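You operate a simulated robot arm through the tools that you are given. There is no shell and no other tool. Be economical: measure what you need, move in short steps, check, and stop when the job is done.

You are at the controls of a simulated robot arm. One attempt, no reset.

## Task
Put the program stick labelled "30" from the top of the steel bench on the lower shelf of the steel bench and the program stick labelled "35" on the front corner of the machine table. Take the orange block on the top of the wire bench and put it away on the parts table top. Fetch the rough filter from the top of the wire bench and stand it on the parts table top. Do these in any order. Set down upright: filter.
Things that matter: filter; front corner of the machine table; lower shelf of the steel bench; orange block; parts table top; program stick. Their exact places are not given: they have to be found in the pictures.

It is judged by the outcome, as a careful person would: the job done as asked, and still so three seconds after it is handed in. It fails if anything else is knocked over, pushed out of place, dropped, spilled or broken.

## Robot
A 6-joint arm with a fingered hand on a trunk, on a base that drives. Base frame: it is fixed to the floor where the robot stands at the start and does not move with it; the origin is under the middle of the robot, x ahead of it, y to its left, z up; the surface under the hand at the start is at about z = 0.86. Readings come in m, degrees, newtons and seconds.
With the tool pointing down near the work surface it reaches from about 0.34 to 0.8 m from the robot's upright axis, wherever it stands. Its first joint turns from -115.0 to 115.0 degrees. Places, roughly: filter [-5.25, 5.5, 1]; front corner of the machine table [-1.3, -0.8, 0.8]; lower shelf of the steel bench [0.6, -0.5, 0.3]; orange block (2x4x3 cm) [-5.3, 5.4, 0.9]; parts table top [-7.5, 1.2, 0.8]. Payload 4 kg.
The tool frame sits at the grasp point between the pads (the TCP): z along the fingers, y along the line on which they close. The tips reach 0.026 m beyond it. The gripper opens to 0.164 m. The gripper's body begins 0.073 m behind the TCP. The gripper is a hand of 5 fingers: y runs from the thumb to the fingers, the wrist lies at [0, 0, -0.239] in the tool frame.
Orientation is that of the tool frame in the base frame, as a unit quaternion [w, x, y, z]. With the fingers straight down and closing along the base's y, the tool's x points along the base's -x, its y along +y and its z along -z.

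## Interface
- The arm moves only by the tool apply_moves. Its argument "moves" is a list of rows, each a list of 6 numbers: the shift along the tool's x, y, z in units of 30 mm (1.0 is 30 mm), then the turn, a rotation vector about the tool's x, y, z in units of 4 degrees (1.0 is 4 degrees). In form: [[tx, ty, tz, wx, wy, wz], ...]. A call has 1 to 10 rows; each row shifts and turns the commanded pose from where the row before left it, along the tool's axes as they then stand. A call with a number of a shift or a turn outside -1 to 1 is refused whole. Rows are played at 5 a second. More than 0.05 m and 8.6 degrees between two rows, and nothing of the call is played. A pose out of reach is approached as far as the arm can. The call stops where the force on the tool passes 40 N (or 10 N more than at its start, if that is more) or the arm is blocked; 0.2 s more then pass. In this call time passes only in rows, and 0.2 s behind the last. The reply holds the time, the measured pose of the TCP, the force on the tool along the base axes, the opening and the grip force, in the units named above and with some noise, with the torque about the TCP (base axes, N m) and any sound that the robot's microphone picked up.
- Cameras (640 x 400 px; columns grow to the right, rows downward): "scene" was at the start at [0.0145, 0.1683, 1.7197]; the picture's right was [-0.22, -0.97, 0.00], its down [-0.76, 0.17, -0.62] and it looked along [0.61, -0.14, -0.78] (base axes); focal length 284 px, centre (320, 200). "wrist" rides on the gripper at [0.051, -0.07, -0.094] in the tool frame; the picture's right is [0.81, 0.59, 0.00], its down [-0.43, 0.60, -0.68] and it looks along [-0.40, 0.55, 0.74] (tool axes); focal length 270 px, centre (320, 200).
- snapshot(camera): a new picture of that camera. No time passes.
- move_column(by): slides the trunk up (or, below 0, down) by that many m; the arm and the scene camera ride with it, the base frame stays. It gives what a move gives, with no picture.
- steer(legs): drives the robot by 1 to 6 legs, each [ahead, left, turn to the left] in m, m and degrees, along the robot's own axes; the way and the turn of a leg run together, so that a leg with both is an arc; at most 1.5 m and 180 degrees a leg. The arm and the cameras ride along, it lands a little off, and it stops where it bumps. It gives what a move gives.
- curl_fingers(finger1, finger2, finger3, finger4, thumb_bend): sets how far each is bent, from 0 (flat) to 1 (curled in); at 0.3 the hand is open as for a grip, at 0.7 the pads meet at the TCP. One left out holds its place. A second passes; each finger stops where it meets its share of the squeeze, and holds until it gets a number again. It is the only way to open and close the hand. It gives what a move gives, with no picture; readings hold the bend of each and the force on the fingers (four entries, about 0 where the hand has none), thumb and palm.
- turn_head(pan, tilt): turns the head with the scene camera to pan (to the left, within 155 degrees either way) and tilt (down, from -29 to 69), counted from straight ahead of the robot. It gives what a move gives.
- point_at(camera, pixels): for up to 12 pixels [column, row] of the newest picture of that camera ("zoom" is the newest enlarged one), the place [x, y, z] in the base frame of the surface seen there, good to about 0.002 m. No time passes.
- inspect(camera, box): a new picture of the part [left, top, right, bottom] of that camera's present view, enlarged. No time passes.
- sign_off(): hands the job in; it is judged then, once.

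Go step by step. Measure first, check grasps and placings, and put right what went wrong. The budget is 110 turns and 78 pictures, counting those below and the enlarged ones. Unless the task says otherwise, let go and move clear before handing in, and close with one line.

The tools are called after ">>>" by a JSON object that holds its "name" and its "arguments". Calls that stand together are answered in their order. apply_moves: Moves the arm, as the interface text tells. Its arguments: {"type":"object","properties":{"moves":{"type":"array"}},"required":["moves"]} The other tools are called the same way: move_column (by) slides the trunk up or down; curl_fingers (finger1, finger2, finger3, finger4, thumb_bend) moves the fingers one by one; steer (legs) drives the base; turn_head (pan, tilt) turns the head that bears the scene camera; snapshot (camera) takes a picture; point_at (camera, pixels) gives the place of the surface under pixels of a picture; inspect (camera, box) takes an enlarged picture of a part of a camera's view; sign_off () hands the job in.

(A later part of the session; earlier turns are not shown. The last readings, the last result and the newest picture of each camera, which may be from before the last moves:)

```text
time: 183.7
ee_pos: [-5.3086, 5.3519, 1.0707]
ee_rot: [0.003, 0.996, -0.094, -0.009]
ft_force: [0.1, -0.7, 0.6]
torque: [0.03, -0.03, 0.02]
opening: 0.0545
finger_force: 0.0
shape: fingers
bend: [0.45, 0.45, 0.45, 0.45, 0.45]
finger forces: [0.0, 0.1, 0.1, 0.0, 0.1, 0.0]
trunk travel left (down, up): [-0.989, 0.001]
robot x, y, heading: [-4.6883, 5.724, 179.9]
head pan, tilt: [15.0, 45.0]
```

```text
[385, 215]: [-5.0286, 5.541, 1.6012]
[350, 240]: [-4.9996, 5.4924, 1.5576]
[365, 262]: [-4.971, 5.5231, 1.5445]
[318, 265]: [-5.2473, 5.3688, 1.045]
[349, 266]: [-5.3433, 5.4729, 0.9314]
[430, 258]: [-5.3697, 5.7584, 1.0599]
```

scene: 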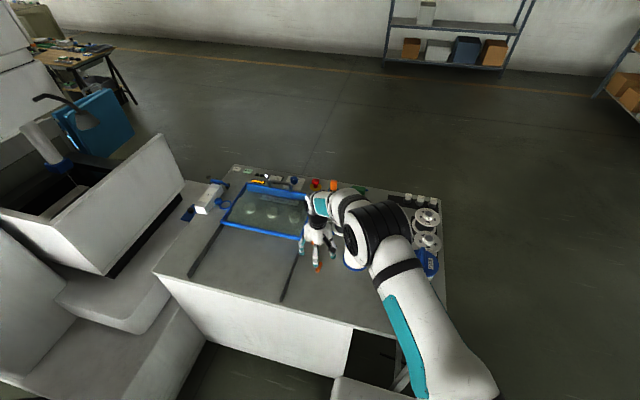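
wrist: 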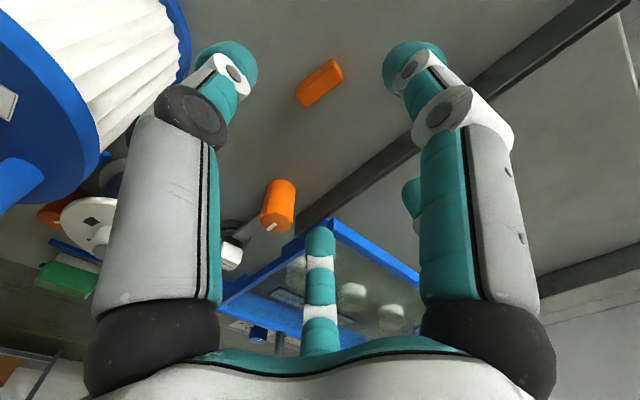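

The hand is centred within 2 mm; the rail at y=5.255 and the filter are clear. I'll descend to z≈0.949 and close.

>>> {"name": "apply_moves", "arguments": {"moves": [[0, 0, 1, 0, 0, 0], [0, 0, 1, 0, 0, 0], [0, 0, 1, 0, 0, 0], [0, 0, 0.6, 0, 0, 0], [0, 0, 0.45, 0, 0, 0]]}}

>>> {"name": "curl_fingers", "arguments": {"finger1": 0.72, "finger2": 0.72, "finger3": 0.72, "finger4": 0.72, "thumb_bend": 0.72}}

>>> {"name": "snapshot", "arguments": {"camera": "wrist"}}

```text
time: 184.9
ee_pos: [-5.3106, 5.3536, 0.9552]
ee_rot: [0.004, 0.996, -0.093, -0.01]
ft_force: [-2.0, 0.7, 21.8]
torque: [0.15, -1.27, 0.03]
opening: 0.0544
finger_force: 11.1
shape: fingers
bend: [0.44, 0.45, 0.45, 0.45, 0.45]
finger forces: [21.1, 0.0, 0.0, 0.0, 0.0, 0.0]
trunk travel left (down, up): [-0.989, 0.001]
robot x, y, heading: [-4.6848, 5.7211, 179.8]
head pan, tilt: [15.0, 45.0]
```

```text
time: 185.7
ee_pos: [-5.3112, 5.3521, 0.9541]
ee_rot: [0.004, 0.996, -0.093, -0.01]
ft_force: [4.3, 1.4, 22.5]
torque: [0.24, -1.6, 0.07]
opening: 0.0409
finger_force: 23.5
shape: fingers
bend: [0.45, 0.67, 0.67, 0.67, 0.67]
finger forces: [22.9, 5.1, 5.7, 4.8, 8.4, 0.0]
trunk travel left (down, up): [-0.989, 0.001]
robot x, y, heading: [-4.6859, 5.7233, 179.8]
head pan, tilt: [15.0, 45.0]
stopped: the force on the tool passed its limit at 41 N (the readings are from after the stop); the commanded pose is now the measured one
```

```text
28 pictures are left
```

wrist: 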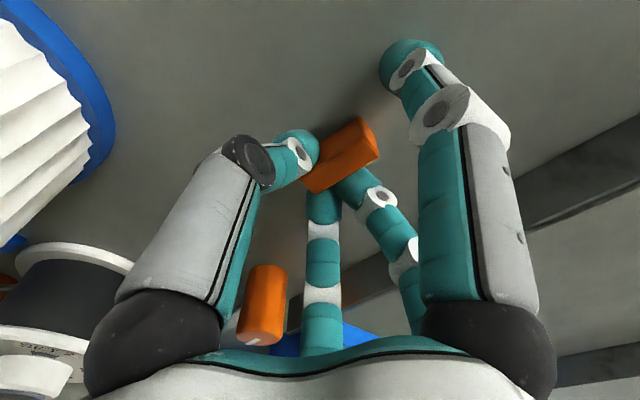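

Finger 1 is pressing the bench (tips reach lower when less curled) while the other four hold the block. I'll lift 12 mm with that hold, then close finger 1 on it.

>>> {"name": "apply_moves", "arguments": {"moves": [[0, 0, -0.2, 0, 0, 0], [0, 0, -0.2, 0, 0, 0]]}}

>>> {"name": "curl_fingers", "arguments": {"finger1": 0.72}}

>>> {"name": "snapshot", "arguments": {"camera": "wrist"}}

```text
time: 186.3
ee_pos: [-5.3097, 5.3523, 0.9641]
ee_rot: [0.005, 0.996, -0.093, -0.009]
ft_force: [-0.2, -0.4, -0.5]
torque: [-0.01, 0.02, -0.02]
opening: 0.0265
finger_force: 12.4
shape: fingers
bend: [0.52, 0.67, 0.67, 0.67, 0.67]
finger forces: [0.1, 5.0, 5.7, 4.8, 8.3, 0.0]
trunk travel left (down, up): [-0.989, 0.001]
robot x, y, heading: [-4.6865, 5.7229, 180.0]
head pan, tilt: [15.0, 45.0]
```

```text
time: 187.3
ee_pos: [-5.3097, 5.3511, 0.9643]
ee_rot: [0.004, 0.996, -0.093, -0.009]
ft_force: [-0.3, 0.3, 0.2]
torque: [0.02, -0.01, -0.01]
opening: 0.0025
finger_force: 16.3
shape: fingers
bend: [0.64, 0.66, 0.66, 0.66, 0.68]
finger forces: [6.0, 7.5, 6.7, 6.5, 6.5, 0.0]
trunk travel left (down, up): [-0.989, 0.001]
robot x, y, heading: [-4.6849, 5.7232, 179.9]
head pan, tilt: [15.0, 45.0]
```

```text
27 pictures are left
```

wrist: 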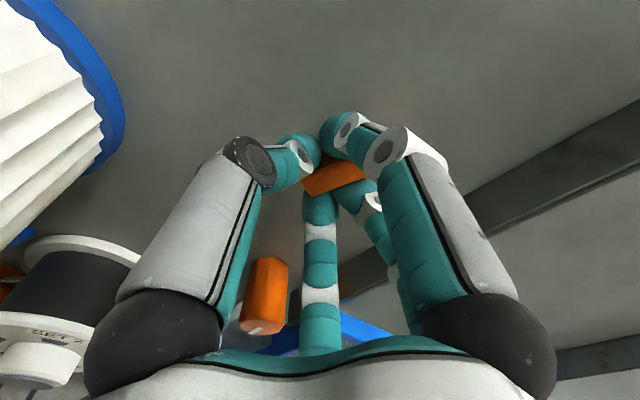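

All five digits hold the block. I'll lift it, retract, and drive around the bench's +y end toward the parts table.

>>> {"name": "apply_moves", "arguments": {"moves": [[0, 0, -1, 0, 0, 0], [0, 0, -1, 0, 0, 0], [0, 0, -1, 0, 0, 0], [0, 0, -1, 0, 0, 0], [0, 0, -1, 0, 0, 0], [0, 0, -1, 0, 0, 0], [0, 0, -1, 0, 0, 0], [0, 0, -1, 0, 0, 0], [1, 0, 0, 0, 0, 0], [1, 0, 0, 0, 0, 0]]}}

>>> {"name": "apply_moves", "arguments": {"moves": [[1, 0, 0, 0, 0, -0.9], [1, 0, 0, 0, 0, -0.9], [1, 0, 0, 0, 0, -0.9], [1, 0, 0, 0, 0, 0]]}}

>>> {"name": "steer", "arguments": {"legs": [[-0.4, 0, 0], [0, -0.85, 0], [1.5, 0, 0], [1.0, 0, 0]]}}

>>> {"name": "turn_head", "arguments": {"pan": 65, "tilt": 18}}

>>> {"name": "snapshot", "arguments": {"camera": "scene"}}

```text
time: 189.5
ee_pos: [-5.2484, 5.3399, 1.2044]
ee_rot: [0.003, 0.996, -0.094, -0.009]
ft_force: [-0.9, -0.6, -0.5]
torque: [0.03, 0.0, -0.02]
opening: 0.0021
finger_force: 16.5
shape: fingers
bend: [0.64, 0.66, 0.66, 0.66, 0.68]
finger forces: [5.9, 7.4, 6.7, 6.2, 6.3, 0.0]
trunk travel left (down, up): [-0.989, 0.001]
robot x, y, heading: [-4.6831, 5.7224, 179.8]
head pan, tilt: [15.0, 45.0]
```

```text
time: 190.5
ee_pos: [-5.1272, 5.3307, 1.2011]
ee_rot: [0.002, 1.0, 0.001, -0.01]
ft_force: [0.2, 0.4, -1.7]
torque: [0.01, 0.01, -0.02]
opening: 0.0019
finger_force: 16.3
shape: fingers
bend: [0.64, 0.66, 0.66, 0.66, 0.68]
finger forces: [5.9, 7.6, 6.5, 6.2, 6.4, 0.0]
trunk travel left (down, up): [-0.989, 0.001]
robot x, y, heading: [-4.681, 5.7276, 179.9]
head pan, tilt: [15.0, 45.0]
```

```text
time: 209.0
ee_pos: [-7.2229, 6.1182, 1.2013]
ee_rot: [0.003, 1.0, 0.013, -0.008]
ft_force: [0.1, 0.1, -1.1]
torque: [-0.02, 0.0, 0.0]
opening: 0.0019
finger_force: 16.3
shape: fingers
bend: [0.64, 0.66, 0.66, 0.66, 0.68]
finger forces: [5.7, 7.5, 6.5, 6.2, 6.5, 0.0]
trunk travel left (down, up): [-0.989, 0.001]
robot x, y, heading: [-6.7928, 6.5256, -178.7]
head pan, tilt: [15.0, 45.0]
```

```text
time: 210.2
ee_pos: [-7.2228, 6.1188, 1.2011]
ee_rot: [0.003, 1.0, 0.014, -0.009]
ft_force: [0.2, 0.1, -0.9]
torque: [-0.03, 0.0, -0.03]
opening: 0.0021
finger_force: 16.4
shape: fingers
bend: [0.64, 0.66, 0.66, 0.66, 0.68]
finger forces: [5.9, 7.7, 6.6, 6.1, 6.3, 0.1]
trunk travel left (down, up): [-0.989, 0.001]
robot x, y, heading: [-6.7952, 6.525, -178.6]
head pan, tilt: [65.0, 18.0]
```

```text
26 pictures are left
```

scene: 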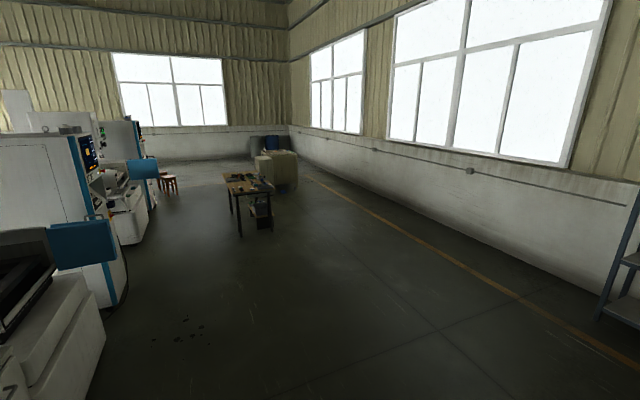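

The parts table is visible at (245,185) with open floor leading to it. I'll measure it and the machines on the left.

>>> {"name": "point_at", "arguments": {"camera": "scene", "pixels": [[235, 178], [262, 188], [240, 235], [270, 185], [290, 175], [130, 230], [115, 250], [165, 190], [105, 300], [265, 228]]}}

>>> {"name": "inspect", "arguments": {"camera": "scene", "box": [200, 140, 320, 215]}}

```text
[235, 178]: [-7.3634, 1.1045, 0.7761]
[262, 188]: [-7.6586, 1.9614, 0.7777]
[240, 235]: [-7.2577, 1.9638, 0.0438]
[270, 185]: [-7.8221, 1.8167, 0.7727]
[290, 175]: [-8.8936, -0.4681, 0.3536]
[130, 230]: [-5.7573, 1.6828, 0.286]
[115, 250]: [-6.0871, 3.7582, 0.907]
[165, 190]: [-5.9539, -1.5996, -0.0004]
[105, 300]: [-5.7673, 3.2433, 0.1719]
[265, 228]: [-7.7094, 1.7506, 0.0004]
```

```text
5.33 times, centred on (260, 178) of scene
```

zoom: 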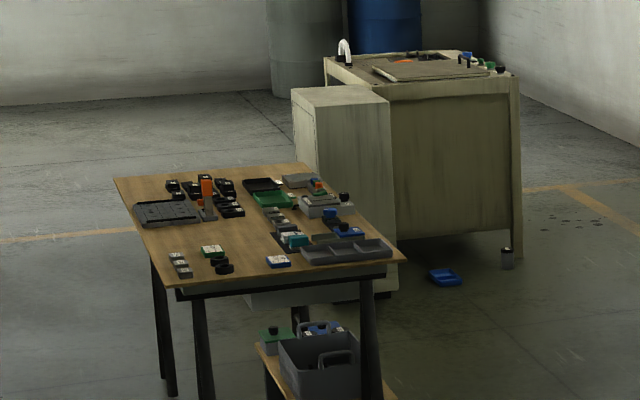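

The table top is z = 0.777 and wood is free around zoom (170,235) and (245,225). I'll measure those spots and the table's edges.

>>> {"name": "point_at", "arguments": {"camera": "zoom", "pixels": [[165, 235], [180, 255], [250, 235], [180, 285], [405, 260], [118, 180], [235, 262], [280, 262], [215, 245], [200, 220], [295, 165], [160, 212]]}}

>>> {"name": "steer", "arguments": {"legs": [[0, 0, 88.6], [1.5, 0, 0], [0.9, 0, 0]]}}

>>> {"name": "turn_head", "arguments": {"pan": 5, "tilt": 35}}

>>> {"name": "snapshot", "arguments": {"camera": "scene"}}

```text
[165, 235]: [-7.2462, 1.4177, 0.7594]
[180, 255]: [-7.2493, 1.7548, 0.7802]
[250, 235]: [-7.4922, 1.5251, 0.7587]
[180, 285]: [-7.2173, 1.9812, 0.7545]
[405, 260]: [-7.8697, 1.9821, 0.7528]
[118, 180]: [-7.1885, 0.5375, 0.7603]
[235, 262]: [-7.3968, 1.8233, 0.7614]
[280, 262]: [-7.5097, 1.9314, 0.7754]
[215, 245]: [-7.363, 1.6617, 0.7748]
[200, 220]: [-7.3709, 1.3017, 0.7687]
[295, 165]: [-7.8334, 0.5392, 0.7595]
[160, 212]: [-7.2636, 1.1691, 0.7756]
```

```text
time: 225.7
ee_pos: [-6.3491, 3.694, 1.2004]
ee_rot: [0.008, 0.696, 0.718, -0.003]
ft_force: [-0.3, -0.1, -1.7]
torque: [0.02, 0.02, -0.01]
opening: 0.0016
finger_force: 14.8
shape: fingers
bend: [0.65, 0.66, 0.66, 0.66, 0.68]
finger forces: [5.5, 7.3, 6.2, 5.9, 6.1, 0.1]
trunk travel left (down, up): [-0.989, 0.001]
robot x, y, heading: [-6.7537, 4.1261, -88.6]
head pan, tilt: [65.0, 18.0]
```

```text
time: 227.0
ee_pos: [-6.3481, 3.6963, 1.2007]
ee_rot: [0.008, 0.697, 0.717, -0.003]
ft_force: [-0.1, -0.9, -1.2]
torque: [-0.01, -0.03, -0.02]
opening: 0.0016
finger_force: 15.2
shape: fingers
bend: [0.65, 0.66, 0.66, 0.66, 0.68]
finger forces: [5.4, 7.5, 6.3, 6.0, 6.0, 0.1]
trunk travel left (down, up): [-0.989, 0.001]
robot x, y, heading: [-6.7559, 4.1234, -88.4]
head pan, tilt: [5.0, 35.0]
```

```text
24 pictures are left
```

scene: 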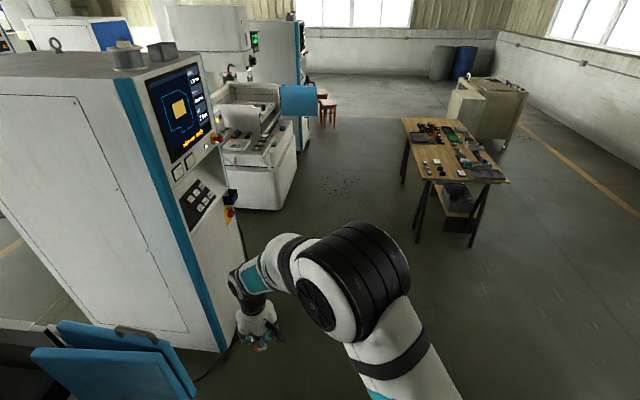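

I'll continue to the table's east side, turn to face it and look at the free area from close up.

>>> {"name": "steer", "arguments": {"legs": [[1.5, 0, -1.6], [1.05, 0, 0], [0, 0, -90]]}}

>>> {"name": "turn_head", "arguments": {"pan": 0, "tilt": 48}}

>>> {"name": "snapshot", "arguments": {"camera": "scene"}}

```text
time: 243.2
ee_pos: [-7.1568, 1.1832, 1.2012]
ee_rot: [0.003, 1.0, 0.004, -0.008]
ft_force: [-0.7, -0.6, -1.1]
torque: [0.0, -0.01, 0.0]
opening: 0.0011
finger_force: 15.2
shape: fingers
bend: [0.65, 0.66, 0.66, 0.66, 0.68]
finger forces: [5.2, 7.2, 5.9, 5.8, 5.8, 0.0]
trunk travel left (down, up): [-0.989, 0.001]
robot x, y, heading: [-6.7184, 1.5777, -179.8]
head pan, tilt: [5.0, 35.0]
```

```text
time: 244.0
ee_pos: [-7.1576, 1.183, 1.1999]
ee_rot: [0.003, 1.0, 0.004, -0.009]
ft_force: [0.0, 0.6, -1.7]
torque: [-0.03, 0.0, 0.01]
opening: 0.0012
finger_force: 14.8
shape: fingers
bend: [0.65, 0.66, 0.66, 0.66, 0.68]
finger forces: [5.2, 7.3, 5.9, 5.8, 5.7, 0.0]
trunk travel left (down, up): [-0.989, 0.001]
robot x, y, heading: [-6.718, 1.5807, -179.9]
head pan, tilt: [0.0, 48.0]
```

```text
23 pictures are left
```

scene: 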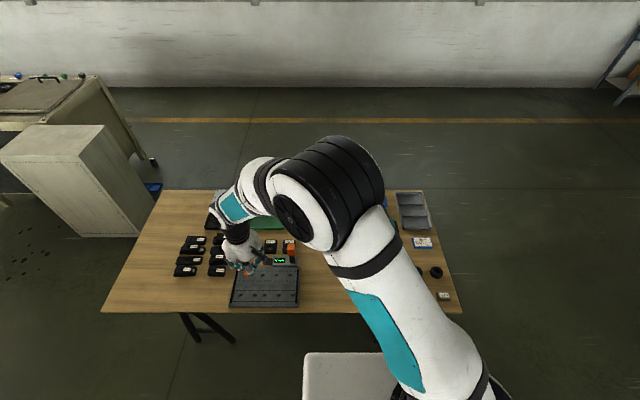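

Wood is free at the left end (150,260) and near (325,285). I'll measure both.

>>> {"name": "point_at", "arguments": {"camera": "scene", "pixels": [[150, 260], [150, 295], [120, 290], [180, 272], [298, 305], [300, 265], [325, 275], [330, 300], [325, 260], [232, 300], [105, 311], [170, 215]]}}

```text
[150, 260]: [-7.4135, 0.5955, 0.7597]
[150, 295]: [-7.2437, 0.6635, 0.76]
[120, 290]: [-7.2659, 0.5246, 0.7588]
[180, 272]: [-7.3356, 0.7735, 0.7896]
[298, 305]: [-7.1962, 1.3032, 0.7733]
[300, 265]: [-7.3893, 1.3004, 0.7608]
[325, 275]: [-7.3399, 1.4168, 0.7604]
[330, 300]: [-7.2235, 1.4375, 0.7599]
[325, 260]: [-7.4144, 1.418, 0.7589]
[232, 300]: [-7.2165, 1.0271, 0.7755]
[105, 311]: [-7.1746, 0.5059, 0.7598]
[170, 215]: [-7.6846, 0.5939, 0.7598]
```

I'll put the block at the free left end, about (−7.29, 0.62), and keep the roomier spot near (−7.32, 1.47) for the filter.

>>> {"name": "steer", "arguments": {"legs": [[0, 0.52, 0]]}}

>>> {"name": "apply_moves", "arguments": {"moves": [[-1, 0.35, 0, 0, 0, 0], [-1, 0.35, 0, 0, 0, 0], [-1, 0.35, 0, 0, 0, 0], [-1, 0.35, 0, 0, 0, 0]]}}

>>> {"name": "move_column", "arguments": {"by": -0.33}}

>>> {"name": "snapshot", "arguments": {"camera": "wrist"}}

```text
time: 247.0
ee_pos: [-7.1593, 0.6618, 1.2013]
ee_rot: [0.003, 1.0, 0.0, -0.009]
ft_force: [0.2, -0.8, -1.1]
torque: [0.03, 0.02, -0.01]
opening: 0.0012
finger_force: 15.3
shape: fingers
bend: [0.65, 0.66, 0.66, 0.66, 0.68]
finger forces: [5.2, 7.3, 5.9, 5.7, 5.9, 0.1]
trunk travel left (down, up): [-0.989, 0.001]
robot x, y, heading: [-6.7154, 1.0554, 180.1]
head pan, tilt: [0.0, 48.0]
```

```text
time: 248.0
ee_pos: [-7.28, 0.6197, 1.2027]
ee_rot: [0.002, 1.0, 0.001, -0.007]
ft_force: [0.0, -0.3, -1.3]
torque: [0.0, 0.01, 0.02]
opening: 0.001
finger_force: 15.4
shape: fingers
bend: [0.65, 0.66, 0.66, 0.66, 0.68]
finger forces: [5.1, 7.3, 5.9, 5.6, 5.8, 0.0]
trunk travel left (down, up): [-0.989, 0.001]
robot x, y, heading: [-6.721, 1.0573, 179.9]
head pan, tilt: [0.0, 48.0]
```

```text
time: 251.3
ee_pos: [-7.2786, 0.6194, 0.8725]
ee_rot: [0.002, 1.0, 0.001, -0.009]
ft_force: [0.0, 0.5, -1.0]
torque: [-0.01, 0.02, 0.04]
opening: 0.0012
finger_force: 14.7
shape: fingers
bend: [0.65, 0.66, 0.66, 0.66, 0.68]
finger forces: [5.0, 7.4, 6.0, 5.8, 5.9, 0.0]
trunk travel left (down, up): [-0.659, 0.331]
robot x, y, heading: [-6.712, 1.0582, 180.1]
head pan, tilt: [0.0, 48.0]
```

```text
22 pictures are left
```

wrist: 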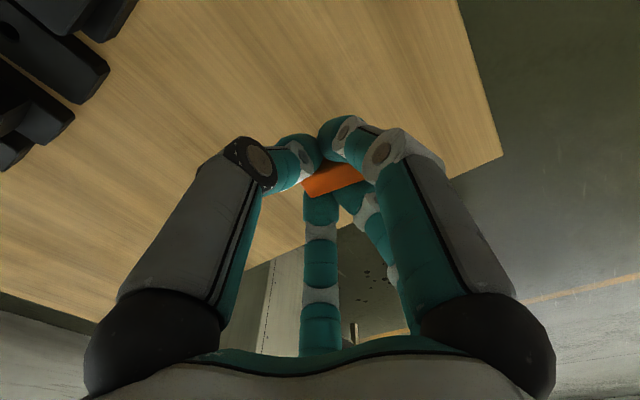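

The spot is clear. I'll lower gently, with contact expected at about TCP 0.795.

>>> {"name": "apply_moves", "arguments": {"moves": [[0, 0, 0.9, 0, 0, 0], [0, 0, 0.9, 0, 0, 0], [0, 0, 0.5, 0, 0, 0], [0, 0, 0.1, 0, 0, 0], [0, 0, 0.07, 0, 0, 0]]}}

```text
time: 252.5
ee_pos: [-7.2808, 0.62, 0.7999]
ee_rot: [0.003, 1.0, 0.001, -0.009]
ft_force: [1.1, -0.1, -0.6]
torque: [0.02, -0.01, 0.02]
opening: 0.001
finger_force: 15.0
shape: fingers
bend: [0.65, 0.66, 0.66, 0.66, 0.68]
finger forces: [5.2, 7.4, 5.9, 5.8, 5.9, 0.0]
trunk travel left (down, up): [-0.659, 0.331]
robot x, y, heading: [-6.7162, 1.0588, 179.9]
head pan, tilt: [0.0, 48.0]
```

>>> {"name": "apply_moves", "arguments": {"moves": [[0, 0, 0.06, 0, 0, 0], [0, 0, 0.05, 0, 0, 0], [0, 0, 0.05, 0, 0, 0]]}}

```text
time: 253.3
ee_pos: [-7.2812, 0.6187, 0.7943]
ee_rot: [0.003, 1.0, 0.001, -0.009]
ft_force: [-1.0, 1.0, 0.1]
torque: [-0.01, 0.01, -0.02]
opening: 0.0009
finger_force: 15.4
shape: fingers
bend: [0.65, 0.66, 0.66, 0.66, 0.68]
finger forces: [5.4, 7.7, 6.0, 5.9, 6.0, 0.0]
trunk travel left (down, up): [-0.659, 0.331]
robot x, y, heading: [-6.7187, 1.056, 179.7]
head pan, tilt: [0.0, 48.0]
```

>>> {"name": "apply_moves", "arguments": {"moves": [[0, 0, 0.05, 0, 0, 0], [0, 0, 0.05, 0, 0, 0]]}}

```text
time: 253.9
ee_pos: [-7.2806, 0.6197, 0.7925]
ee_rot: [0.003, 1.0, 0.001, -0.011]
ft_force: [-0.7, 1.6, 12.4]
torque: [0.03, -0.03, 0.02]
opening: 0.0002
finger_force: 18.9
shape: fingers
bend: [0.65, 0.66, 0.66, 0.66, 0.68]
finger forces: [6.6, 8.6, 6.9, 7.0, 7.9, 0.0]
trunk travel left (down, up): [-0.659, 0.331]
robot x, y, heading: [-6.7181, 1.0595, 180.0]
head pan, tilt: [0.0, 48.0]
```

The block is seated (12.4 N). I'll open a little, rise, and check.

>>> {"name": "curl_fingers", "arguments": {"finger1": 0.59, "finger2": 0.6, "finger3": 0.6, "finger4": 0.6, "thumb_bend": 0.6}}

>>> {"name": "apply_moves", "arguments": {"moves": [[0, 0, -0.3, 0, 0, 0], [0, 0, -0.3, 0, 0, 0]]}}

>>> {"name": "curl_fingers", "arguments": {"finger1": 0.5, "finger2": 0.5, "finger3": 0.5, "finger4": 0.5, "thumb_bend": 0.5}}

>>> {"name": "move_column", "arguments": {"by": 0.33}}

>>> {"name": "snapshot", "arguments": {"camera": "wrist"}}

```text
time: 254.9
ee_pos: [-7.2803, 0.6191, 0.7932]
ee_rot: [0.004, 1.0, 0.0, -0.01]
ft_force: [-2.1, -0.7, 14.0]
torque: [-0.02, 0.03, 0.04]
opening: 0.0125
finger_force: 6.8
shape: fingers
bend: [0.61, 0.61, 0.6, 0.61, 0.61]
finger forces: [4.5, 3.1, 2.0, 1.2, 3.1, 0.0]
trunk travel left (down, up): [-0.659, 0.331]
robot x, y, heading: [-6.7201, 1.0592, 179.8]
head pan, tilt: [0.0, 48.0]
```

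```text
time: 255.5
ee_pos: [-7.2801, 0.6195, 0.808]
ee_rot: [0.002, 1.0, 0.001, -0.009]
ft_force: [-0.6, 0.9, 0.3]
torque: [0.01, 0.0, 0.0]
opening: 0.0184
finger_force: 0.0
shape: fingers
bend: [0.59, 0.6, 0.6, 0.6, 0.6]
finger forces: [0.1, 0.0, 0.1, 0.1, 0.0, 0.0]
trunk travel left (down, up): [-0.659, 0.331]
robot x, y, heading: [-6.7187, 1.058, 180.0]
head pan, tilt: [0.0, 48.0]
```

```text
time: 256.5
ee_pos: [-7.2797, 0.6205, 0.8093]
ee_rot: [0.003, 1.0, 0.001, -0.009]
ft_force: [0.6, 0.0, -0.1]
torque: [-0.02, 0.01, -0.02]
opening: 0.0415
finger_force: 0.2
shape: fingers
bend: [0.5, 0.5, 0.5, 0.5, 0.5]
finger forces: [0.0, 0.1, 0.0, 0.1, 0.0, 0.0]
trunk travel left (down, up): [-0.659, 0.331]
robot x, y, heading: [-6.7167, 1.0579, 179.9]
head pan, tilt: [0.0, 48.0]
```

```text
time: 259.7
ee_pos: [-7.2814, 0.6196, 1.1391]
ee_rot: [0.003, 1.0, 0.001, -0.009]
ft_force: [-0.4, -0.5, 0.4]
torque: [0.02, 0.01, -0.01]
opening: 0.0421
finger_force: 0.0
shape: fingers
bend: [0.5, 0.5, 0.5, 0.5, 0.5]
finger forces: [0.0, 0.0, 0.0, 0.0, 0.0, 0.1]
trunk travel left (down, up): [-0.989, 0.001]
robot x, y, heading: [-6.7168, 1.0586, 180.0]
head pan, tilt: [0.0, 48.0]
```

```text
21 pictures are left
```

wrist: 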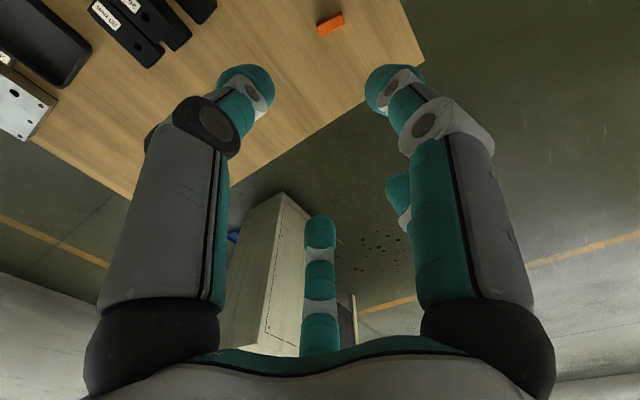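

The block rests on the table. I'll retract and raise the hand, then drive back toward the wire bench the way I came.

>>> {"name": "apply_moves", "arguments": {"moves": [[1, 0, -0.8, 0, 0, 0], [1, 0, -0.8, 0, 0, 0], [1, -0.5, -0.8, 0, 0, 0], [1, -0.5, 0, 0, 0, 0], [0, -1, 0, 0, 0, 0], [0, -1, 0, 0, 0, 0], [0, -1, 0, 0, 0, 0], [0, -1, 0, 0, 0, 0], [0, -1, 0, 0, 0, 0]]}}

>>> {"name": "steer", "arguments": {"legs": [[0, -1.5, 0], [0.28, 0, 0], [0, -1.5, 0], [0, -1.5, 0], [0, -1.0, 0]]}}

```text
time: 261.7
ee_pos: [-7.1585, 0.8022, 1.2091]
ee_rot: [0.003, 1.0, 0.0, -0.008]
ft_force: [0.4, 0.0, -0.1]
torque: [0.01, 0.03, -0.02]
opening: 0.0419
finger_force: 0.2
shape: fingers
bend: [0.5, 0.5, 0.5, 0.5, 0.5]
finger forces: [0.0, 0.0, 0.1, 0.0, 0.1, 0.1]
trunk travel left (down, up): [-0.989, 0.001]
robot x, y, heading: [-6.7188, 1.0557, 180.1]
head pan, tilt: [0.0, 48.0]
```

```text
time: 289.8
ee_pos: [-7.3854, 6.3779, 1.2092]
ee_rot: [0.002, 1.0, -0.018, -0.01]
ft_force: [-1.1, 0.8, 0.5]
torque: [-0.01, 0.01, 0.0]
opening: 0.0418
finger_force: 0.0
shape: fingers
bend: [0.5, 0.5, 0.5, 0.5, 0.5]
finger forces: [0.0, 0.1, 0.0, 0.1, 0.0, 0.0]
trunk travel left (down, up): [-0.989, 0.001]
robot x, y, heading: [-6.9349, 6.6164, 177.7]
head pan, tilt: [0.0, 48.0]
```

Position (−6.93, 6.62). I'll back up along the bench's +y end and sidestep in front of it.

>>> {"name": "steer", "arguments": {"legs": [[0, 0, 2.3], [-1.3, 0, 0], [-1.25, 0, 0], [0, 0.9, 0]]}}

>>> {"name": "turn_head", "arguments": {"pan": 10, "tilt": 35}}

>>> {"name": "snapshot", "arguments": {"camera": "scene"}}

```text
time: 306.9
ee_pos: [-4.8294, 5.4798, 1.2092]
ee_rot: [0.002, 1.0, 0.001, -0.008]
ft_force: [0.4, 0.0, 0.8]
torque: [0.01, 0.0, 0.01]
opening: 0.0418
finger_force: 0.0
shape: fingers
bend: [0.5, 0.5, 0.5, 0.5, 0.5]
finger forces: [0.0, 0.0, 0.1, 0.0, 0.0, 0.0]
trunk travel left (down, up): [-0.989, 0.001]
robot x, y, heading: [-4.39, 5.7359, 179.8]
head pan, tilt: [0.0, 48.0]
```

```text
time: 307.7
ee_pos: [-4.8296, 5.4789, 1.2106]
ee_rot: [0.002, 1.0, 0.0, -0.008]
ft_force: [-1.2, -0.9, -1.2]
torque: [-0.01, 0.0, -0.02]
opening: 0.042
finger_force: 0.0
shape: fingers
bend: [0.5, 0.5, 0.5, 0.5, 0.5]
finger forces: [0.0, 0.0, 0.1, 0.0, 0.0, 0.0]
trunk travel left (down, up): [-0.989, 0.001]
robot x, y, heading: [-4.3881, 5.7373, 179.8]
head pan, tilt: [10.0, 35.0]
```

```text
20 pictures are left
```

scene: 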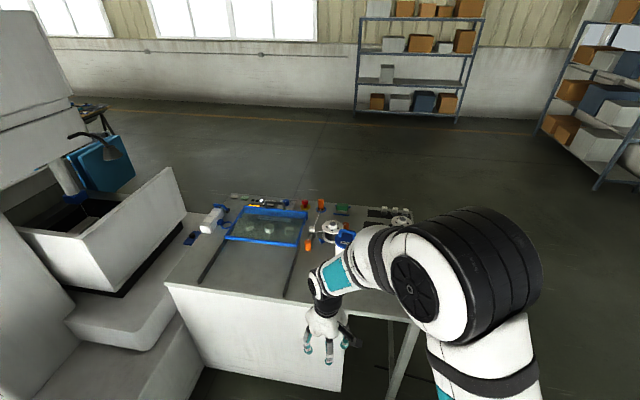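

The filter is hidden behind the arm. I'll swing the hand to the right, drive up to the bench, and view the filter from the scene camera.

>>> {"name": "apply_moves", "arguments": {"moves": [[0, -1, 0, 0, 0, 0], [0, -1, 0, 0, 0, 0], [0, -1, 0, 0, 0, 0], [0, -1, 0, 0, 0, 0], [0, -1, 0, 0, 0, 0], [0, -1, 0, 0, 0, 0], [0, -1, 0, 0, 0, 0], [0, -1, 0, 0, 0, 0], [0, -1, 0, 0, 0, 0]]}}

>>> {"name": "steer", "arguments": {"legs": [[0.27, 0, 0]]}}

>>> {"name": "turn_head", "arguments": {"pan": 12, "tilt": 45}}

>>> {"name": "snapshot", "arguments": {"camera": "scene"}}

```text
time: 309.7
ee_pos: [-4.8308, 5.751, 1.2049]
ee_rot: [0.005, 1.0, 0.001, -0.008]
ft_force: [0.2, -0.3, -0.5]
torque: [-0.06, -0.03, 0.01]
opening: 0.0417
finger_force: 0.1
shape: fingers
bend: [0.5, 0.5, 0.5, 0.5, 0.5]
finger forces: [0.0, 0.0, 0.0, 0.0, 0.0, 0.1]
trunk travel left (down, up): [-0.989, 0.001]
robot x, y, heading: [-4.3871, 5.735, 179.6]
head pan, tilt: [10.0, 35.0]
```

```text
time: 311.6
ee_pos: [-5.104, 5.7508, 1.2067]
ee_rot: [0.002, 1.0, -0.001, -0.009]
ft_force: [-0.1, -0.5, -0.5]
torque: [-0.01, 0.0, -0.01]
opening: 0.0419
finger_force: 0.1
shape: fingers
bend: [0.5, 0.5, 0.5, 0.5, 0.5]
finger forces: [0.0, 0.0, 0.0, 0.0, 0.0, 0.0]
trunk travel left (down, up): [-0.989, 0.001]
robot x, y, heading: [-4.659, 5.7354, 180.0]
head pan, tilt: [10.0, 35.0]
```

```text
time: 312.3
ee_pos: [-5.103, 5.7503, 1.206]
ee_rot: [0.003, 1.0, 0.0, -0.009]
ft_force: [0.4, -0.5, -1.0]
torque: [0.02, 0.0, -0.02]
opening: 0.0419
finger_force: 0.1
shape: fingers
bend: [0.5, 0.5, 0.5, 0.5, 0.5]
finger forces: [0.0, 0.0, 0.1, 0.1, 0.0, 0.0]
trunk travel left (down, up): [-0.989, 0.001]
robot x, y, heading: [-4.661, 5.7348, 180.0]
head pan, tilt: [12.0, 45.0]
```

```text
19 pictures are left
```

scene: 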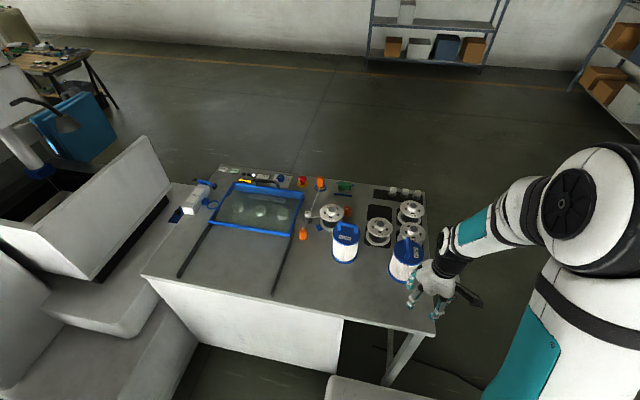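

The ROUGH filter is in clear view at (346,242). I'll zoom in and measure its rim and handle.

>>> {"name": "inspect", "arguments": {"camera": "scene", "box": [306, 210, 386, 260]}}

>>> {"name": "point_at", "arguments": {"camera": "zoom", "pixels": [[330, 130], [280, 130], [390, 130], [250, 200], [400, 210], [320, 240], [320, 270], [320, 300], [320, 400], [300, 180], [340, 170], [240, 160]]}}

```text
8.00 times, centred on (346, 235) of scene
```

zoom: 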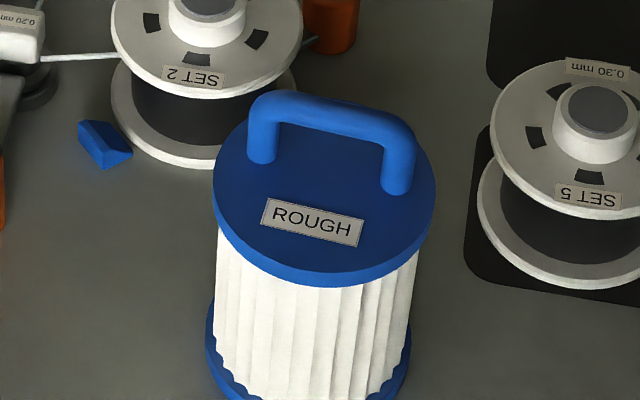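

```text
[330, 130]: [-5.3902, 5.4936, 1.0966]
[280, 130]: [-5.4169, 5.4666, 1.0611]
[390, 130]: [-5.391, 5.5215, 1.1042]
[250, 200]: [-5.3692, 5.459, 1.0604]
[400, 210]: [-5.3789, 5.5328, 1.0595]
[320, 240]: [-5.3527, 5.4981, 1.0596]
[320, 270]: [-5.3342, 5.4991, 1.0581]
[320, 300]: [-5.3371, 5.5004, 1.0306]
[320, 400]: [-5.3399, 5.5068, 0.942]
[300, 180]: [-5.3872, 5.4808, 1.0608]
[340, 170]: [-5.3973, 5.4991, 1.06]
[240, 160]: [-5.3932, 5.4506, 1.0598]
```

The lid (radius ≈0.048) is centred near (−5.386, 5.491), with its top at 1.060 and handle top at 1.105. I'll open the hand wide, come in from the side over it, and check before grasping the lid rim.

>>> {"name": "curl_fingers", "arguments": {"finger1": 0.3, "finger2": 0.3, "finger3": 0.3, "finger4": 0.3, "thumb_bend": 0.3}}

>>> {"name": "apply_moves", "arguments": {"moves": [[0, 0.96, -0.3, 0, 0, 0], [0, 0.96, 0, 0, 0, 0], [0, 0.96, 0, 0, 0, 0], [0, 0.96, 0, 0, 0, 0], [0, 0.96, 0, 0, 0, 0], [0, 0.96, 0, 0, 0, 0], [0, 0.96, 0, 0, 0, 0], [0, 0.96, 0, 0, 0, 0], [0, 0.96, 0, 0, 0, 0]]}}

>>> {"name": "steer", "arguments": {"legs": [[0.07, 0, 0]]}}

>>> {"name": "apply_moves", "arguments": {"moves": [[-1, 0, 0, 0, 0, 0], [-1, 0, 0, 0, 0, 0], [-1, 0, 0, 0, 0, 0], [-1, 0, 0, 0, 0, 0], [-1, 0, 0, 0, 0, 0]]}}

>>> {"name": "snapshot", "arguments": {"camera": "wrist"}}

```text
time: 313.3
ee_pos: [-5.1028, 5.7493, 1.2067]
ee_rot: [0.002, 1.0, -0.001, -0.009]
ft_force: [0.6, 0.6, -0.2]
torque: [0.0, 0.01, 0.02]
opening: 0.0902
finger_force: 0.1
shape: fingers
bend: [0.3, 0.3, 0.3, 0.3, 0.3]
finger forces: [0.1, 0.0, 0.1, 0.0, 0.0, 0.0]
trunk travel left (down, up): [-0.989, 0.001]
robot x, y, heading: [-4.6585, 5.7366, 179.5]
head pan, tilt: [12.0, 45.0]
```

```text
time: 315.3
ee_pos: [-5.1032, 5.489, 1.2154]
ee_rot: [0.003, 1.0, 0.0, -0.008]
ft_force: [-0.1, -0.3, -0.3]
torque: [0.02, 0.0, -0.01]
opening: 0.0906
finger_force: 0.1
shape: fingers
bend: [0.3, 0.3, 0.3, 0.3, 0.3]
finger forces: [0.1, 0.0, 0.0, 0.0, 0.0, 0.0]
trunk travel left (down, up): [-0.989, 0.001]
robot x, y, heading: [-4.6593, 5.7372, 179.8]
head pan, tilt: [12.0, 45.0]
```

```text
time: 316.3
ee_pos: [-5.174, 5.4905, 1.2158]
ee_rot: [0.002, 1.0, 0.001, -0.008]
ft_force: [-0.6, 0.1, -0.8]
torque: [-0.03, 0.02, 0.0]
opening: 0.0905
finger_force: 0.1
shape: fingers
bend: [0.3, 0.3, 0.3, 0.3, 0.3]
finger forces: [0.1, 0.0, 0.1, 0.0, 0.0, 0.0]
trunk travel left (down, up): [-0.989, 0.001]
robot x, y, heading: [-4.7289, 5.7359, 179.8]
head pan, tilt: [12.0, 45.0]
```

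```text
time: 317.5
ee_pos: [-5.324, 5.4908, 1.2191]
ee_rot: [0.003, 1.0, 0.001, -0.008]
ft_force: [0.9, -0.8, -0.7]
torque: [0.0, -0.02, 0.0]
opening: 0.0904
finger_force: 0.0
shape: fingers
bend: [0.3, 0.3, 0.3, 0.3, 0.3]
finger forces: [0.0, 0.1, 0.0, 0.0, 0.1, 0.0]
trunk travel left (down, up): [-0.989, 0.001]
robot x, y, heading: [-4.7357, 5.7385, 180.0]
head pan, tilt: [12.0, 45.0]
```

```text
17 pictures are left
```

wrist: 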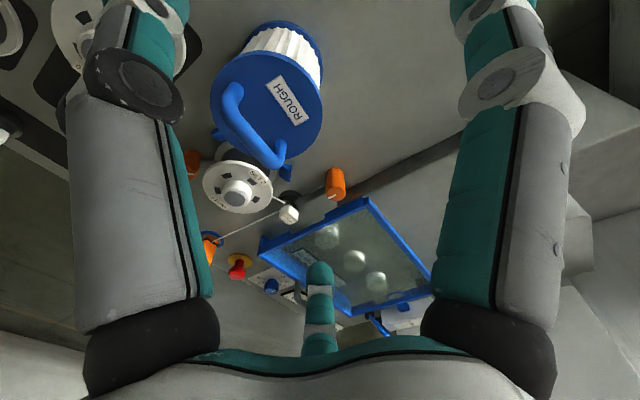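

The filter is fully visible at (268,105). I'll measure its rim points to centre the hand precisely.

>>> {"name": "point_at", "arguments": {"camera": "wrist", "pixels": [[214, 90], [319, 110], [255, 58], [295, 153], [268, 105], [230, 65], [305, 80], [240, 110], [222, 135]]}}

```text
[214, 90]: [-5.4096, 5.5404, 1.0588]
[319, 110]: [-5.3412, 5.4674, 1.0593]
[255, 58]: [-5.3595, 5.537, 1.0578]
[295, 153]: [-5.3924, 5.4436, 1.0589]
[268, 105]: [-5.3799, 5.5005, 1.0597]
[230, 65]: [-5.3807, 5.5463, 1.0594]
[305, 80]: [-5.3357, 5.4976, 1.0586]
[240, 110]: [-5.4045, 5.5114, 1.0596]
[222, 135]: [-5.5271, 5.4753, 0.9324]
```

A circle fit gives the lid centre (−5.387, 5.495) with radius 0.052. I'll centre over it and descend to TCP 1.047 in small steps.

>>> {"name": "apply_moves", "arguments": {"moves": [[-1, -0.06, 0, 0, 0, 0], [-1.0, -0.06, 0, 0, 0, 0], [-0.1, 0, 0, 0, 0, 0], [0, 0, 1, 0, 0, 0], [0, 0, 1, 0, 0, 0], [0, 0, 1, 0, 0, 0], [0, 0, 1, 0, 0, 0], [0, 0, 0.8, 0, 0, 0], [0, 0, 0.5, 0, 0, 0], [0, 0, 0.3, 0, 0, 0]]}}

>>> {"name": "snapshot", "arguments": {"camera": "wrist"}}

```text
time: 319.7
ee_pos: [-5.3891, 5.4927, 1.0511]
ee_rot: [0.002, 1.0, 0.0, -0.009]
ft_force: [0.5, 0.5, 0.0]
torque: [0.01, 0.01, 0.01]
opening: 0.0902
finger_force: 0.0
shape: fingers
bend: [0.3, 0.3, 0.3, 0.3, 0.3]
finger forces: [0.0, 0.0, 0.0, 0.1, 0.1, 0.0]
trunk travel left (down, up): [-0.989, 0.001]
robot x, y, heading: [-4.728, 5.7362, 180.0]
head pan, tilt: [12.0, 45.0]
```

```text
16 pictures are left
```

wrist: 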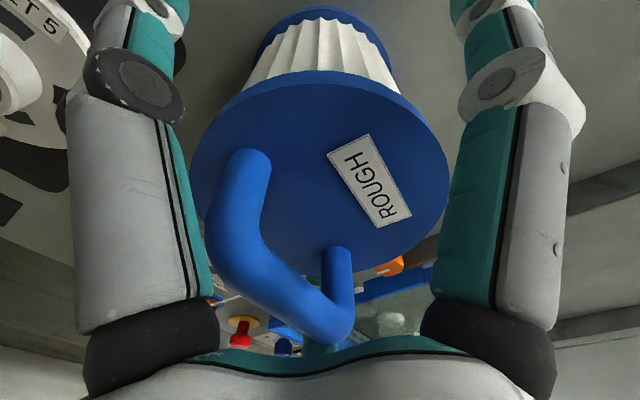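

The lid is centred between the digits with the handle below the palm. I'll close gently.

>>> {"name": "curl_fingers", "arguments": {"finger1": 0.6, "finger2": 0.6, "finger3": 0.6, "finger4": 0.6, "thumb_bend": 0.6}}

>>> {"name": "apply_moves", "arguments": {"moves": [[0, 0, -0.2, 0, 0, 0], [0, 0, -0.3, 0, 0, 0]]}}

>>> {"name": "snapshot", "arguments": {"camera": "wrist"}}

```text
time: 320.7
ee_pos: [-5.3894, 5.4932, 1.0514]
ee_rot: [0.003, 1.0, 0.001, -0.009]
ft_force: [-0.8, 2.9, 0.0]
torque: [0.19, -0.01, 0.02]
opening: 0.0535
finger_force: 32.5
shape: fingers
bend: [0.47, 0.45, 0.46, 0.47, 0.48]
finger forces: [7.8, 11.9, 12.3, 8.4, 24.7, 0.0]
trunk travel left (down, up): [-0.989, 0.001]
robot x, y, heading: [-4.7256, 5.7368, 179.6]
head pan, tilt: [12.0, 45.0]
```

```text
time: 321.3
ee_pos: [-5.3891, 5.4922, 1.066]
ee_rot: [0.003, 1.0, 0.001, -0.008]
ft_force: [-0.4, -0.3, -7.1]
torque: [-0.01, 0.01, -0.02]
opening: 0.0534
finger_force: 32.9
shape: fingers
bend: [0.47, 0.45, 0.45, 0.47, 0.48]
finger forces: [7.8, 12.5, 12.8, 8.5, 24.4, 0.0]
trunk travel left (down, up): [-0.989, 0.001]
robot x, y, heading: [-4.731, 5.7392, 179.9]
head pan, tilt: [12.0, 45.0]
```

```text
15 pictures are left
```

wrist: 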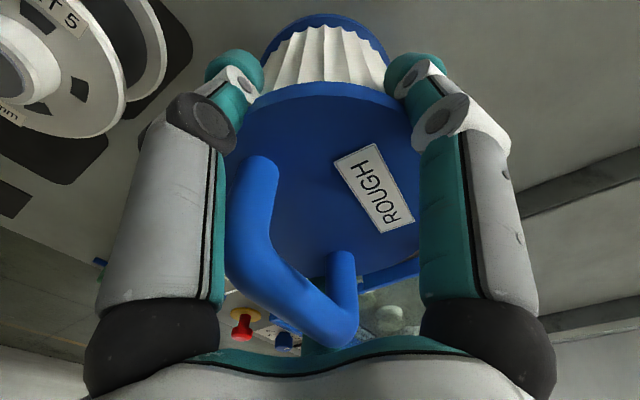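

Held firmly and off the bench (7 N weight). I'll lift clear, retract, and check.

>>> {"name": "apply_moves", "arguments": {"moves": [[0, 0, -1, 0, 0, 0], [0, 0, -1, 0, 0, 0], [0, 0, -1, 0, 0, 0], [0, 0, -1, 0, 0, 0], [0, 0, -1, 0, 0, 0], [0, 0, -1, 0, 0, 0]]}}

>>> {"name": "apply_moves", "arguments": {"moves": [[1, 0, 0, 0, 0, 0], [1, 0, 0, 0, 0, 0], [1, 0, 0, 0, 0, 0], [1, 0, 0, 0, 0, 0], [1, 0, 0, 0, 0, 0], [1, 0, 0, 0, 0, 0], [1, 0, 0, 0, 0, 0]]}}

>>> {"name": "steer", "arguments": {"legs": [[-0.36, 0, 0], [0, -0.9, 0], [1.5, 0, 0], [1.0, 0, 0]]}}

>>> {"name": "snapshot", "arguments": {"camera": "wrist"}}

```text
time: 322.7
ee_pos: [-5.3863, 5.4929, 1.2468]
ee_rot: [0.002, 1.0, 0.002, -0.009]
ft_force: [0.0, -0.1, -7.2]
torque: [0.02, 0.01, -0.02]
opening: 0.0535
finger_force: 33.6
shape: fingers
bend: [0.47, 0.45, 0.45, 0.47, 0.48]
finger forces: [7.8, 12.5, 12.9, 8.5, 24.3, 0.1]
trunk travel left (down, up): [-0.989, 0.001]
robot x, y, heading: [-4.7279, 5.7398, 179.9]
head pan, tilt: [12.0, 45.0]
```

```text
time: 324.3
ee_pos: [-5.1739, 5.4935, 1.2446]
ee_rot: [0.003, 1.0, 0.002, -0.009]
ft_force: [0.8, 0.1, -6.4]
torque: [0.05, -0.02, -0.02]
opening: 0.0535
finger_force: 32.7
shape: fingers
bend: [0.47, 0.45, 0.45, 0.47, 0.48]
finger forces: [7.8, 12.5, 13.0, 8.6, 24.0, 0.0]
trunk travel left (down, up): [-0.989, 0.001]
robot x, y, heading: [-4.7259, 5.7395, 179.8]
head pan, tilt: [12.0, 45.0]
```

```text
time: 342.8
ee_pos: [-7.3487, 6.3204, 1.2431]
ee_rot: [0.003, 1.0, 0.009, -0.009]
ft_force: [0.2, -0.5, -7.3]
torque: [0.03, 0.0, 0.01]
opening: 0.0532
finger_force: 33.3
shape: fingers
bend: [0.47, 0.45, 0.45, 0.47, 0.49]
finger forces: [7.7, 12.6, 13.0, 8.5, 23.8, 0.1]
trunk travel left (down, up): [-0.989, 0.001]
robot x, y, heading: [-6.9089, 6.574, -179.1]
head pan, tilt: [12.0, 45.0]
```

```text
14 pictures are left
```

wrist: 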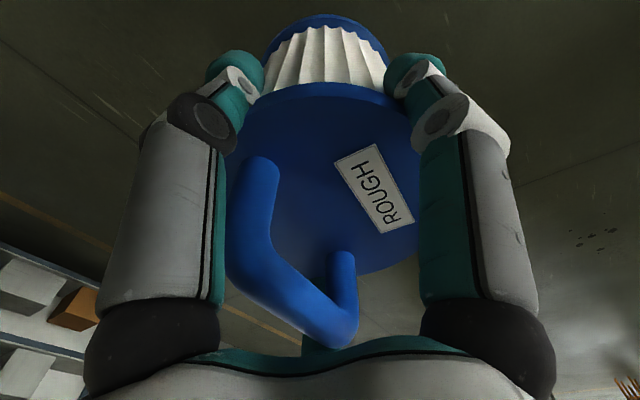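

The filter is held steady. I'll drive back down to the parts table's east side, to about (−6.74, 1.72).

>>> {"name": "steer", "arguments": {"legs": [[0, 0, -0.9], [0, 1.5, 0], [0, 1.5, 0], [0, 0.95, 0], [-0.18, 0, 0]]}}

```text
time: 363.4
ee_pos: [-7.2003, 2.354, 1.2446]
ee_rot: [0.002, 1.0, -0.006, -0.009]
ft_force: [0.3, -0.3, -6.6]
torque: [-0.01, 0.04, -0.02]
opening: 0.0532
finger_force: 33.0
shape: fingers
bend: [0.47, 0.45, 0.45, 0.47, 0.49]
finger forces: [7.8, 12.6, 13.1, 8.5, 23.9, 0.0]
trunk travel left (down, up): [-0.989, 0.001]
robot x, y, heading: [-6.7526, 2.5907, 179.1]
head pan, tilt: [12.0, 45.0]
```

Now I'll make the last sidestep to the table and look at the target spot.

>>> {"name": "steer", "arguments": {"legs": [[0, 0.88, 0.9]]}}

>>> {"name": "turn_head", "arguments": {"pan": 8, "tilt": 50}}

>>> {"name": "snapshot", "arguments": {"camera": "scene"}}

>>> {"name": "snapshot", "arguments": {"camera": "wrist"}}

```text
time: 368.1
ee_pos: [-7.1984, 1.4559, 1.2429]
ee_rot: [0.003, 1.0, 0.005, -0.009]
ft_force: [-0.1, 0.3, -7.2]
torque: [0.05, 0.03, 0.05]
opening: 0.0531
finger_force: 32.2
shape: fingers
bend: [0.47, 0.45, 0.45, 0.47, 0.49]
finger forces: [7.7, 12.7, 13.1, 8.4, 23.9, 0.1]
trunk travel left (down, up): [-0.989, 0.001]
robot x, y, heading: [-6.7564, 1.7041, -179.5]
head pan, tilt: [12.0, 45.0]
```

```text
time: 368.8
ee_pos: [-7.1994, 1.4579, 1.2438]
ee_rot: [0.003, 1.0, 0.005, -0.008]
ft_force: [0.2, -0.5, -7.1]
torque: [0.03, -0.04, 0.02]
opening: 0.0535
finger_force: 32.7
shape: fingers
bend: [0.47, 0.45, 0.45, 0.47, 0.49]
finger forces: [7.7, 12.7, 13.1, 8.5, 23.9, 0.0]
trunk travel left (down, up): [-0.989, 0.001]
robot x, y, heading: [-6.7608, 1.7046, -179.8]
head pan, tilt: [8.0, 50.0]
```

```text
13 pictures are left
```

scene: 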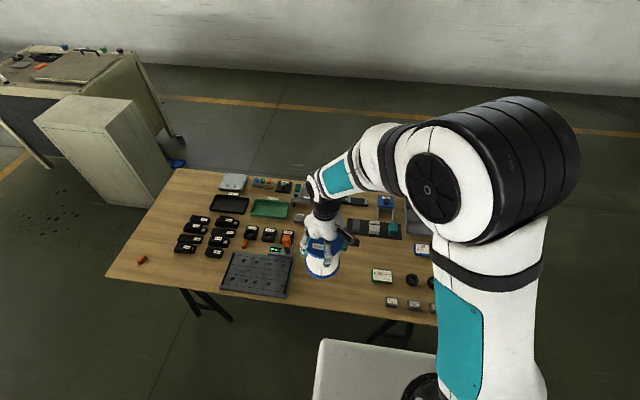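

```text
12 pictures are left
```

wrist: 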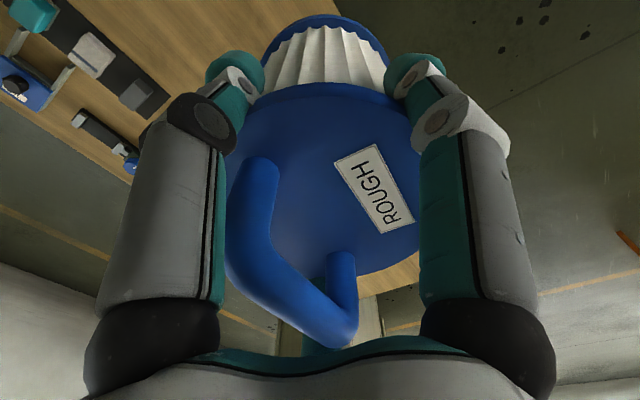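

The orange block rests at (142,259), and the free wood lies between the grey tray (293,290) and the green-white card (380,275). I'll measure those limits.

>>> {"name": "point_at", "arguments": {"camera": "scene", "pixels": [[293, 297], [295, 255], [371, 275], [385, 303], [345, 290], [345, 305], [350, 260], [345, 225], [142, 259], [330, 312], [285, 240]]}}

```text
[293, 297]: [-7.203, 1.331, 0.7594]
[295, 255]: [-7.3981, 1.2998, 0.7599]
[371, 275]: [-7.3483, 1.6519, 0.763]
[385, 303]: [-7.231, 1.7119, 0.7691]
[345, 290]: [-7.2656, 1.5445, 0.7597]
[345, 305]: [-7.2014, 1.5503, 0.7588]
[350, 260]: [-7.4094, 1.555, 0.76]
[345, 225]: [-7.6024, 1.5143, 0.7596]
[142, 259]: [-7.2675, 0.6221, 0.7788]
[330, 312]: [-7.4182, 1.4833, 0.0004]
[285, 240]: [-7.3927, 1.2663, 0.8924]
```

The target (−7.34, 1.475) has over 11 cm to the tray and the card. I'll extend over it, lower by the trunk to about 2 cm above, then step down.

>>> {"name": "apply_moves", "arguments": {"moves": [[-0.94, -0.11, 0, 0, 0, 0], [-0.94, -0.11, 0, 0, 0, 0], [-0.94, -0.11, 0, 0, 0, 0], [-0.94, -0.11, 0, 0, 0, 0], [-0.94, -0.11, 0, 0, 0, 0]]}}

>>> {"name": "move_column", "arguments": {"by": -0.325}}

>>> {"name": "apply_moves", "arguments": {"moves": [[0, 0, 0.4, 0, 0, 0], [0, 0, 0.2, 0, 0, 0], [0, 0, 0.1, 0, 0, 0]]}}

```text
time: 369.9
ee_pos: [-7.3435, 1.4719, 1.2455]
ee_rot: [0.002, 1.0, 0.005, -0.007]
ft_force: [0.1, -0.4, -6.9]
torque: [0.03, -0.03, 0.04]
opening: 0.0533
finger_force: 33.0
shape: fingers
bend: [0.47, 0.45, 0.45, 0.47, 0.49]
finger forces: [7.7, 12.6, 13.1, 8.6, 23.7, 0.0]
trunk travel left (down, up): [-0.989, 0.001]
robot x, y, heading: [-6.76, 1.7045, -179.5]
head pan, tilt: [8.0, 50.0]
```

```text
time: 373.2
ee_pos: [-7.3412, 1.4714, 0.9207]
ee_rot: [0.004, 1.0, 0.005, -0.008]
ft_force: [-0.5, -0.4, -7.3]
torque: [-0.01, 0.04, 0.01]
opening: 0.0533
finger_force: 33.6
shape: fingers
bend: [0.47, 0.45, 0.45, 0.47, 0.49]
finger forces: [7.8, 12.6, 13.1, 8.6, 23.7, 0.0]
trunk travel left (down, up): [-0.664, 0.326]
robot x, y, heading: [-6.7558, 1.7028, -179.8]
head pan, tilt: [8.0, 50.0]
```

```text
time: 374.0
ee_pos: [-7.3426, 1.473, 0.9008]
ee_rot: [0.003, 1.0, 0.006, -0.009]
ft_force: [0.2, -0.5, -7.7]
torque: [0.05, 0.01, -0.01]
opening: 0.0529
finger_force: 32.9
shape: fingers
bend: [0.47, 0.45, 0.45, 0.47, 0.49]
finger forces: [7.7, 12.5, 13.2, 8.6, 23.7, 0.0]
trunk travel left (down, up): [-0.664, 0.326]
robot x, y, heading: [-6.7594, 1.7034, -179.5]
head pan, tilt: [8.0, 50.0]
```

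>>> {"name": "apply_moves", "arguments": {"moves": [[0, 0, 0.1, 0, 0, 0], [0, 0, 0.08, 0, 0, 0], [0, 0, 0.06, 0, 0, 0]]}}

```text
time: 374.8
ee_pos: [-7.3412, 1.4727, 0.8924]
ee_rot: [0.002, 1.0, 0.005, -0.009]
ft_force: [-0.4, 0.1, -6.6]
torque: [0.01, -0.03, -0.05]
opening: 0.0528
finger_force: 33.2
shape: fingers
bend: [0.47, 0.45, 0.45, 0.47, 0.49]
finger forces: [7.8, 12.6, 13.1, 8.6, 23.7, 0.1]
trunk travel left (down, up): [-0.664, 0.326]
robot x, y, heading: [-6.7554, 1.7047, -179.6]
head pan, tilt: [8.0, 50.0]
```

>>> {"name": "apply_moves", "arguments": {"moves": [[0, 0, 0.05, 0, 0, 0], [0, 0, 0.05, 0, 0, 0]]}}

```text
time: 375.4
ee_pos: [-7.3426, 1.4722, 0.8938]
ee_rot: [0.003, 1.0, 0.005, -0.01]
ft_force: [-1.0, -0.8, 2.8]
torque: [0.21, -0.18, -0.02]
opening: 0.0529
finger_force: 32.7
shape: fingers
bend: [0.47, 0.45, 0.45, 0.47, 0.49]
finger forces: [7.6, 12.8, 13.7, 8.7, 23.2, 0.0]
trunk travel left (down, up): [-0.664, 0.326]
robot x, y, heading: [-6.7572, 1.7035, -179.8]
head pan, tilt: [8.0, 50.0]
```

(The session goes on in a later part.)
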